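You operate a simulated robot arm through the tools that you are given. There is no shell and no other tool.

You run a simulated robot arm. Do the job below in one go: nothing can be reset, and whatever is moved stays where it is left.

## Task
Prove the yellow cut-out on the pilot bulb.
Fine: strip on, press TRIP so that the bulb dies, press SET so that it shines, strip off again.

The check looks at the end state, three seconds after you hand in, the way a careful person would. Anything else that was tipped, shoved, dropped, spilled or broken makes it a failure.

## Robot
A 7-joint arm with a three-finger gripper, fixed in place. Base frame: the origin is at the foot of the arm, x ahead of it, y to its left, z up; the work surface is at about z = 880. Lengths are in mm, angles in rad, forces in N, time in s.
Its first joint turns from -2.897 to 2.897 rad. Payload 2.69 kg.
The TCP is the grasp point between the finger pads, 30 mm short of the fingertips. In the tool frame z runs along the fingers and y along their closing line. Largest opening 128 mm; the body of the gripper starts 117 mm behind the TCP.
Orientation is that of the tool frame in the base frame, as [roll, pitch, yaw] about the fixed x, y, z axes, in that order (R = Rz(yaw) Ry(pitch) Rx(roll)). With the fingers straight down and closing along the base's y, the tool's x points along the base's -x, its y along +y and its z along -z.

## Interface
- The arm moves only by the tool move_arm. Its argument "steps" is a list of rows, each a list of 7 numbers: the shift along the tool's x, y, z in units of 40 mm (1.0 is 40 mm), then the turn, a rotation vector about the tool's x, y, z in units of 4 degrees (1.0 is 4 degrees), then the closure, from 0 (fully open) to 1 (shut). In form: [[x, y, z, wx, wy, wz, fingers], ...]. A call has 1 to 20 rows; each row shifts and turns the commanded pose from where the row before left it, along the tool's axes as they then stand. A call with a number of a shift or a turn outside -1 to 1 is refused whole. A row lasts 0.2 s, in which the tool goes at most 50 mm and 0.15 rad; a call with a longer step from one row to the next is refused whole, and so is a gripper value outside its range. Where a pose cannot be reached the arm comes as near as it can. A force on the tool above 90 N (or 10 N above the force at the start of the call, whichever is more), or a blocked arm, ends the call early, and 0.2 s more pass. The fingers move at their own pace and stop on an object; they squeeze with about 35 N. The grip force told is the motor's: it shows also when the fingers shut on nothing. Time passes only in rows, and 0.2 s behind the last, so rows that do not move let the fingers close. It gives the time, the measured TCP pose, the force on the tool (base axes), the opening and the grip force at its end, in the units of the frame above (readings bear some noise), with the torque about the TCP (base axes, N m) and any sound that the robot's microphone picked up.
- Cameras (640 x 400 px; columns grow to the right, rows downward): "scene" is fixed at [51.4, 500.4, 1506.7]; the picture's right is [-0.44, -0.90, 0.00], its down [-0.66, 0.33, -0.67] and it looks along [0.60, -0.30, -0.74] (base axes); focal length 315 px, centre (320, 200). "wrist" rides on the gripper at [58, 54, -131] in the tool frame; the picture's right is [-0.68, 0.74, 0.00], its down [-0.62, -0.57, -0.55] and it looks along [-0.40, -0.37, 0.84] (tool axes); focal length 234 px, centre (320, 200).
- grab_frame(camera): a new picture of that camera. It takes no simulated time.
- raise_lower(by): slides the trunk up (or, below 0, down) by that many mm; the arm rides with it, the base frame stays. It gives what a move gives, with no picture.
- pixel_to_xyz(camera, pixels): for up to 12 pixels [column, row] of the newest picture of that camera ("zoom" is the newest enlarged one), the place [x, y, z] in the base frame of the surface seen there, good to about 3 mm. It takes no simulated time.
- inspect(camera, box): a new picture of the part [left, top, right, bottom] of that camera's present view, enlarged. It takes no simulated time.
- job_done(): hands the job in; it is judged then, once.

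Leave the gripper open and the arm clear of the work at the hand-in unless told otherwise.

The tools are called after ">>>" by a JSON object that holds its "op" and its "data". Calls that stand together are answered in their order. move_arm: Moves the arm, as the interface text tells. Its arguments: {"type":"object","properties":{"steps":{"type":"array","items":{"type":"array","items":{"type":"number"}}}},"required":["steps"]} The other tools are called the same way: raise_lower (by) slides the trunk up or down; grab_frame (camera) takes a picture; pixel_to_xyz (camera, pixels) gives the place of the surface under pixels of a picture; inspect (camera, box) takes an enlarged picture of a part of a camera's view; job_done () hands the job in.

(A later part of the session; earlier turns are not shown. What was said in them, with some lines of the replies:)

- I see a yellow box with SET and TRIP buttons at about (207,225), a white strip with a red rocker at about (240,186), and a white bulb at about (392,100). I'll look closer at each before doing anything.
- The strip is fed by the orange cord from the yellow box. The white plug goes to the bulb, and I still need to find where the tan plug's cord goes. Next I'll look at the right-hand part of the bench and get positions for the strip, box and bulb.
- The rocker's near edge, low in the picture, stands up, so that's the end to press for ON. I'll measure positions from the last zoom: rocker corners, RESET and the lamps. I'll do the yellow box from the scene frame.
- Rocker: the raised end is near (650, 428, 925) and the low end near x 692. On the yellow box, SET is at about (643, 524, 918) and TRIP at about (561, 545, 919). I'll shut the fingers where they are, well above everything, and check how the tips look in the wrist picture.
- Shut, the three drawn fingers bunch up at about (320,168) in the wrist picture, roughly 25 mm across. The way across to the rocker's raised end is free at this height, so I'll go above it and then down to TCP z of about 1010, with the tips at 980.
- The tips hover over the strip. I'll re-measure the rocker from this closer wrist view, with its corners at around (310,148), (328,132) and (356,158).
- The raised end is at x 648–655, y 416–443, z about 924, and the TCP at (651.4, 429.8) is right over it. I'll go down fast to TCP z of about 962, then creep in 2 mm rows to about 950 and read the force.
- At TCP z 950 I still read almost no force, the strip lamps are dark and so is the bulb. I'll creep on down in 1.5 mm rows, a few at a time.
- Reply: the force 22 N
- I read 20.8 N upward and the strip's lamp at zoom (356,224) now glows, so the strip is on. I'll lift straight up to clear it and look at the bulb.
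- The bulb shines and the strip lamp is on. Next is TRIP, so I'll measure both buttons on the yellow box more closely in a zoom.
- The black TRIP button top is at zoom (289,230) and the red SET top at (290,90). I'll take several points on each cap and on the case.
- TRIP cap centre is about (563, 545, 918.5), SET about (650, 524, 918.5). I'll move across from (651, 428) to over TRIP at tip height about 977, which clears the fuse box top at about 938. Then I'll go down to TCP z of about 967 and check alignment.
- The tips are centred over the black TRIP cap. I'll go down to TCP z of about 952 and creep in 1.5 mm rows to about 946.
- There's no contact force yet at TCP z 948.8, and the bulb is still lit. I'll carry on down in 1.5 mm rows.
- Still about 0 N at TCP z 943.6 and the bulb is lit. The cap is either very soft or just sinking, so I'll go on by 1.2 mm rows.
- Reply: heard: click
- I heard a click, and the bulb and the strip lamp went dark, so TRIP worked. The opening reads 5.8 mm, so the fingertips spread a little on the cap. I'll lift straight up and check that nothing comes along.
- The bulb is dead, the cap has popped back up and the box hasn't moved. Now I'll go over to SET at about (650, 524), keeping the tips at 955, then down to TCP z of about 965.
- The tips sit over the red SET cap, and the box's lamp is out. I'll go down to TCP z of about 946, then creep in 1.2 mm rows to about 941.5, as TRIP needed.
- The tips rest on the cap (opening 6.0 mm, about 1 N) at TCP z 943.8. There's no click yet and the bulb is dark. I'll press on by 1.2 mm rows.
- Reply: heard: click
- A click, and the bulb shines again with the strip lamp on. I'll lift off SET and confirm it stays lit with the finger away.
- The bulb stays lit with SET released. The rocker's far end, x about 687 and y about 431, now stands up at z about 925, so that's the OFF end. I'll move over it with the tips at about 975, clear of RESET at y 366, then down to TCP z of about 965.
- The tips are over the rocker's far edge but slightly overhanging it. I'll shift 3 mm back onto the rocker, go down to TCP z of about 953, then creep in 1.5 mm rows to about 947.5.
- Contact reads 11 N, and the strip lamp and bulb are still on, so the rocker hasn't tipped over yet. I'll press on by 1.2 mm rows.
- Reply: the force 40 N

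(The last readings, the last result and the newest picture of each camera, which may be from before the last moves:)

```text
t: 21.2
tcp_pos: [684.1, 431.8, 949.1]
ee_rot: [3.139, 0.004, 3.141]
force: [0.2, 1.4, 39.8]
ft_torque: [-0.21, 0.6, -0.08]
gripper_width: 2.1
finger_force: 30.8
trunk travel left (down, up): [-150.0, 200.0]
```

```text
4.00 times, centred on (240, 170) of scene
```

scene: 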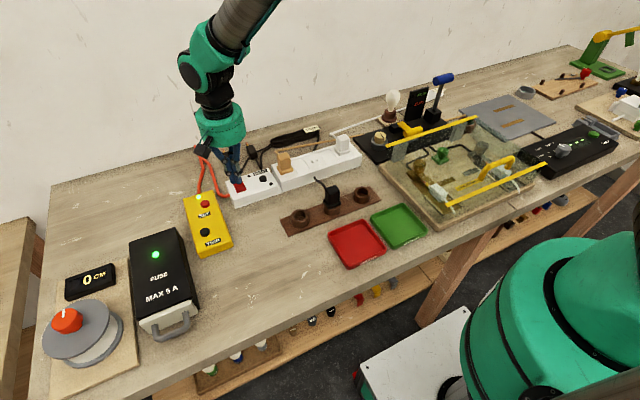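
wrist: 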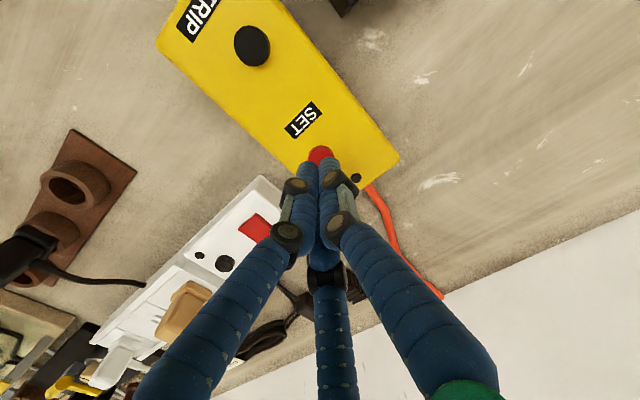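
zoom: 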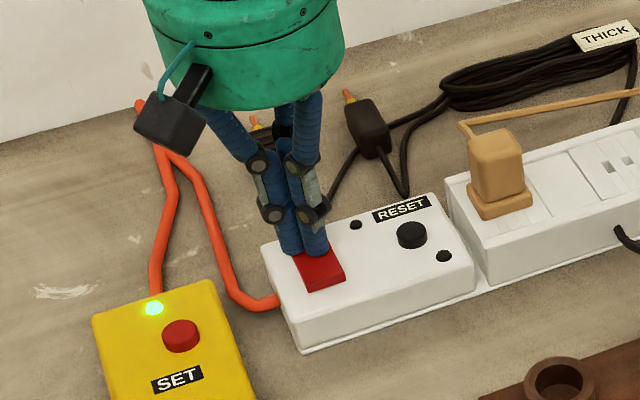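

The rocker has tipped: the near edge is up again, the strip lamp is out and the bulb is dark. I'll lift straight up well clear, then open the gripper high above the bench.

>>> {"op": "move_arm", "data": {"steps": [[0, 0, -0.2, 0, 0, 0, 1], [0, 0, -0.5, 0, 0, 0, 1], [0, 0, -0.9, 0, 0, 0, 1], [0, 0, -0.9, 0, 0, 0, 1], [0, 0, -0.9, 0, 0, 0, 1], [0, 0, -0.9, 0, 0, 0, 1], [0, 0, -0.9, 0, 0, 0, 1], [0, 0, 0, 0, 0, 0, 1]]}}

>>> {"op": "grab_frame", "data": {"camera": "scene"}}

>>> {"op": "inspect", "data": {"camera": "scene", "box": [222, 165, 282, 210]}}

>>> {"op": "inspect", "data": {"camera": "scene", "box": [330, 60, 490, 160]}}

```text
t: 23.0
tcp_pos: [684.5, 430.3, 1154.4]
ee_rot: [-3.141, 0.0, 3.14]
force: [-1.0, 1.1, -0.4]
ft_torque: [0.0, -0.03, 0.01]
gripper_width: 2.2
finger_force: 31.9
trunk travel left (down, up): [-150.0, 200.0]
```

```text
taken
```

scene: 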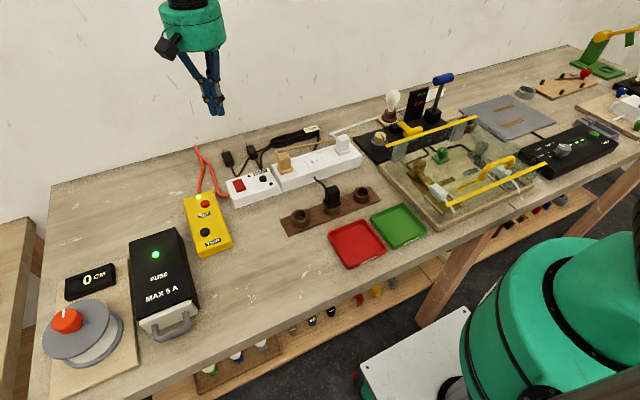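

```text
8.89 times, centred on (252, 188) of scene
```

zoom: 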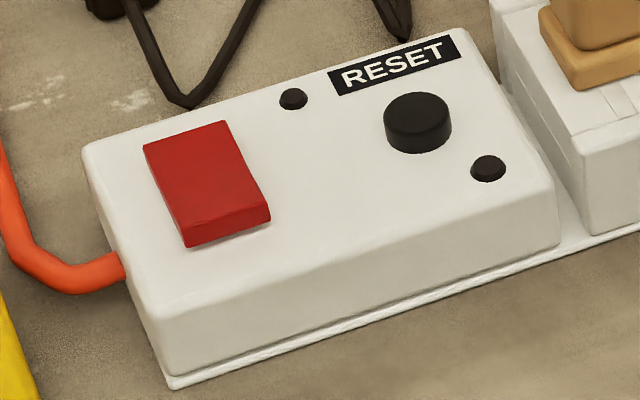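

```text
4.00 times, centred on (410, 110) of scene
```

zoom: 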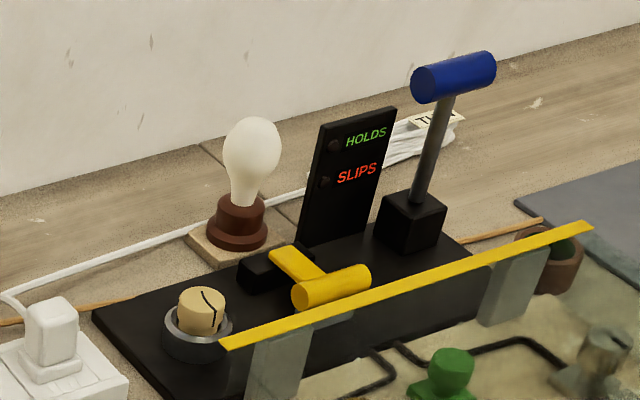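

The rocker looks just as it did at the start, the bulb and strip lamp are off, the yellow box's green lamp is on, and nothing has moved. I'll raise a little, go back to the starting spot high above the bench, and open the fingers.

>>> {"op": "move_arm", "data": {"steps": [[0, 0, -0.9, 0, 0, 0, 1], [0.8, 0.47, 0, 0, 0, 0, 1], [0.8, 0.47, 0, 0, 0, 0, 1], [0.8, 0.47, 0, 0, 0, 0, 1], [0.8, 0.47, 0, 0, 0, 0, 1], [0.8, 0.47, 0, 0, 0, 0, 1], [0.8, 0.47, 0, 0, 0, 0, 1], [0.8, 0.47, 0, 0, 0, 0, 1], [0, 0, 0, 0, 0, 0, 0], [0, 0, 0, 0, 0, 0, 0], [0, 0, 0, 0, 0, 0, 0]]}}

>>> {"op": "grab_frame", "data": {"camera": "scene"}}

>>> {"op": "inspect", "data": {"camera": "scene", "box": [170, 130, 290, 270]}}

```text
t: 25.4
tcp_pos: [458.9, 561.8, 1191.4]
ee_rot: [3.141, 0.0, 3.141]
force: [-0.5, 0.2, 0.0]
ft_torque: [0.0, 0.04, -0.02]
gripper_width: 128.0
finger_force: 0.0
trunk travel left (down, up): [-150.0, 200.0]
```

```text
taken
```

scene: 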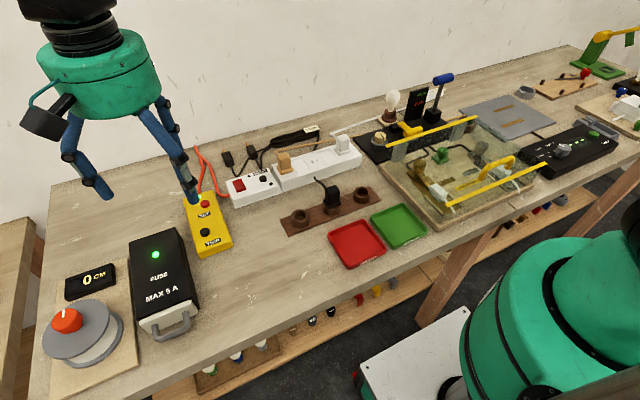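

```text
2.86 times, centred on (230, 200) of scene
```

zoom: 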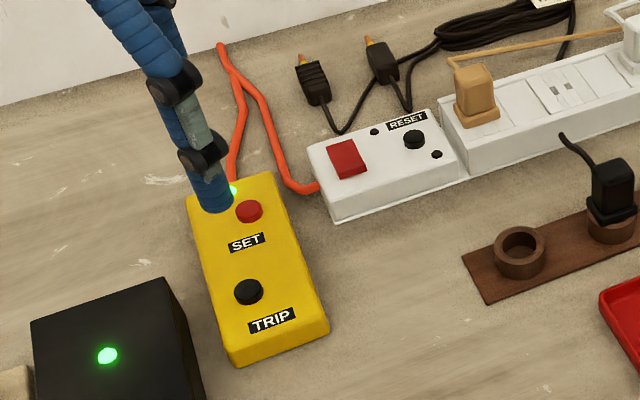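

All four steps are done: strip on and the bulb lit, TRIP and it died, SET and it shone, strip off. The cut-out's green lamp is on, everything is where it was, the gripper is open (128 mm) and the arm is clear. I'm handing in.

>>> {"op": "job_done", "data": {}}

```text
The job is handed in.
```

The yellow cut-out works: it switched the pilot bulb off on TRIP and back on with SET. I've handed the job in; the result of the check isn't back yet.

| Step | What happened |
|---|---|
| Strip on | The strip's lamp and the bulb lit. |
| TRIP pressed | I heard a click; the bulb and the strip's lamp went dark and stayed dark after release. |
| SET pressed | I heard a click; the bulb lit again and stayed lit after release. |
| Strip off | The rocker is back in its starting position, with the bulb and the strip's lamp dark. |

The cut-out was left set, with its green lamp on. In the last pictures nothing on the bench had moved, and the arm is back at its starting spot with the gripper open.
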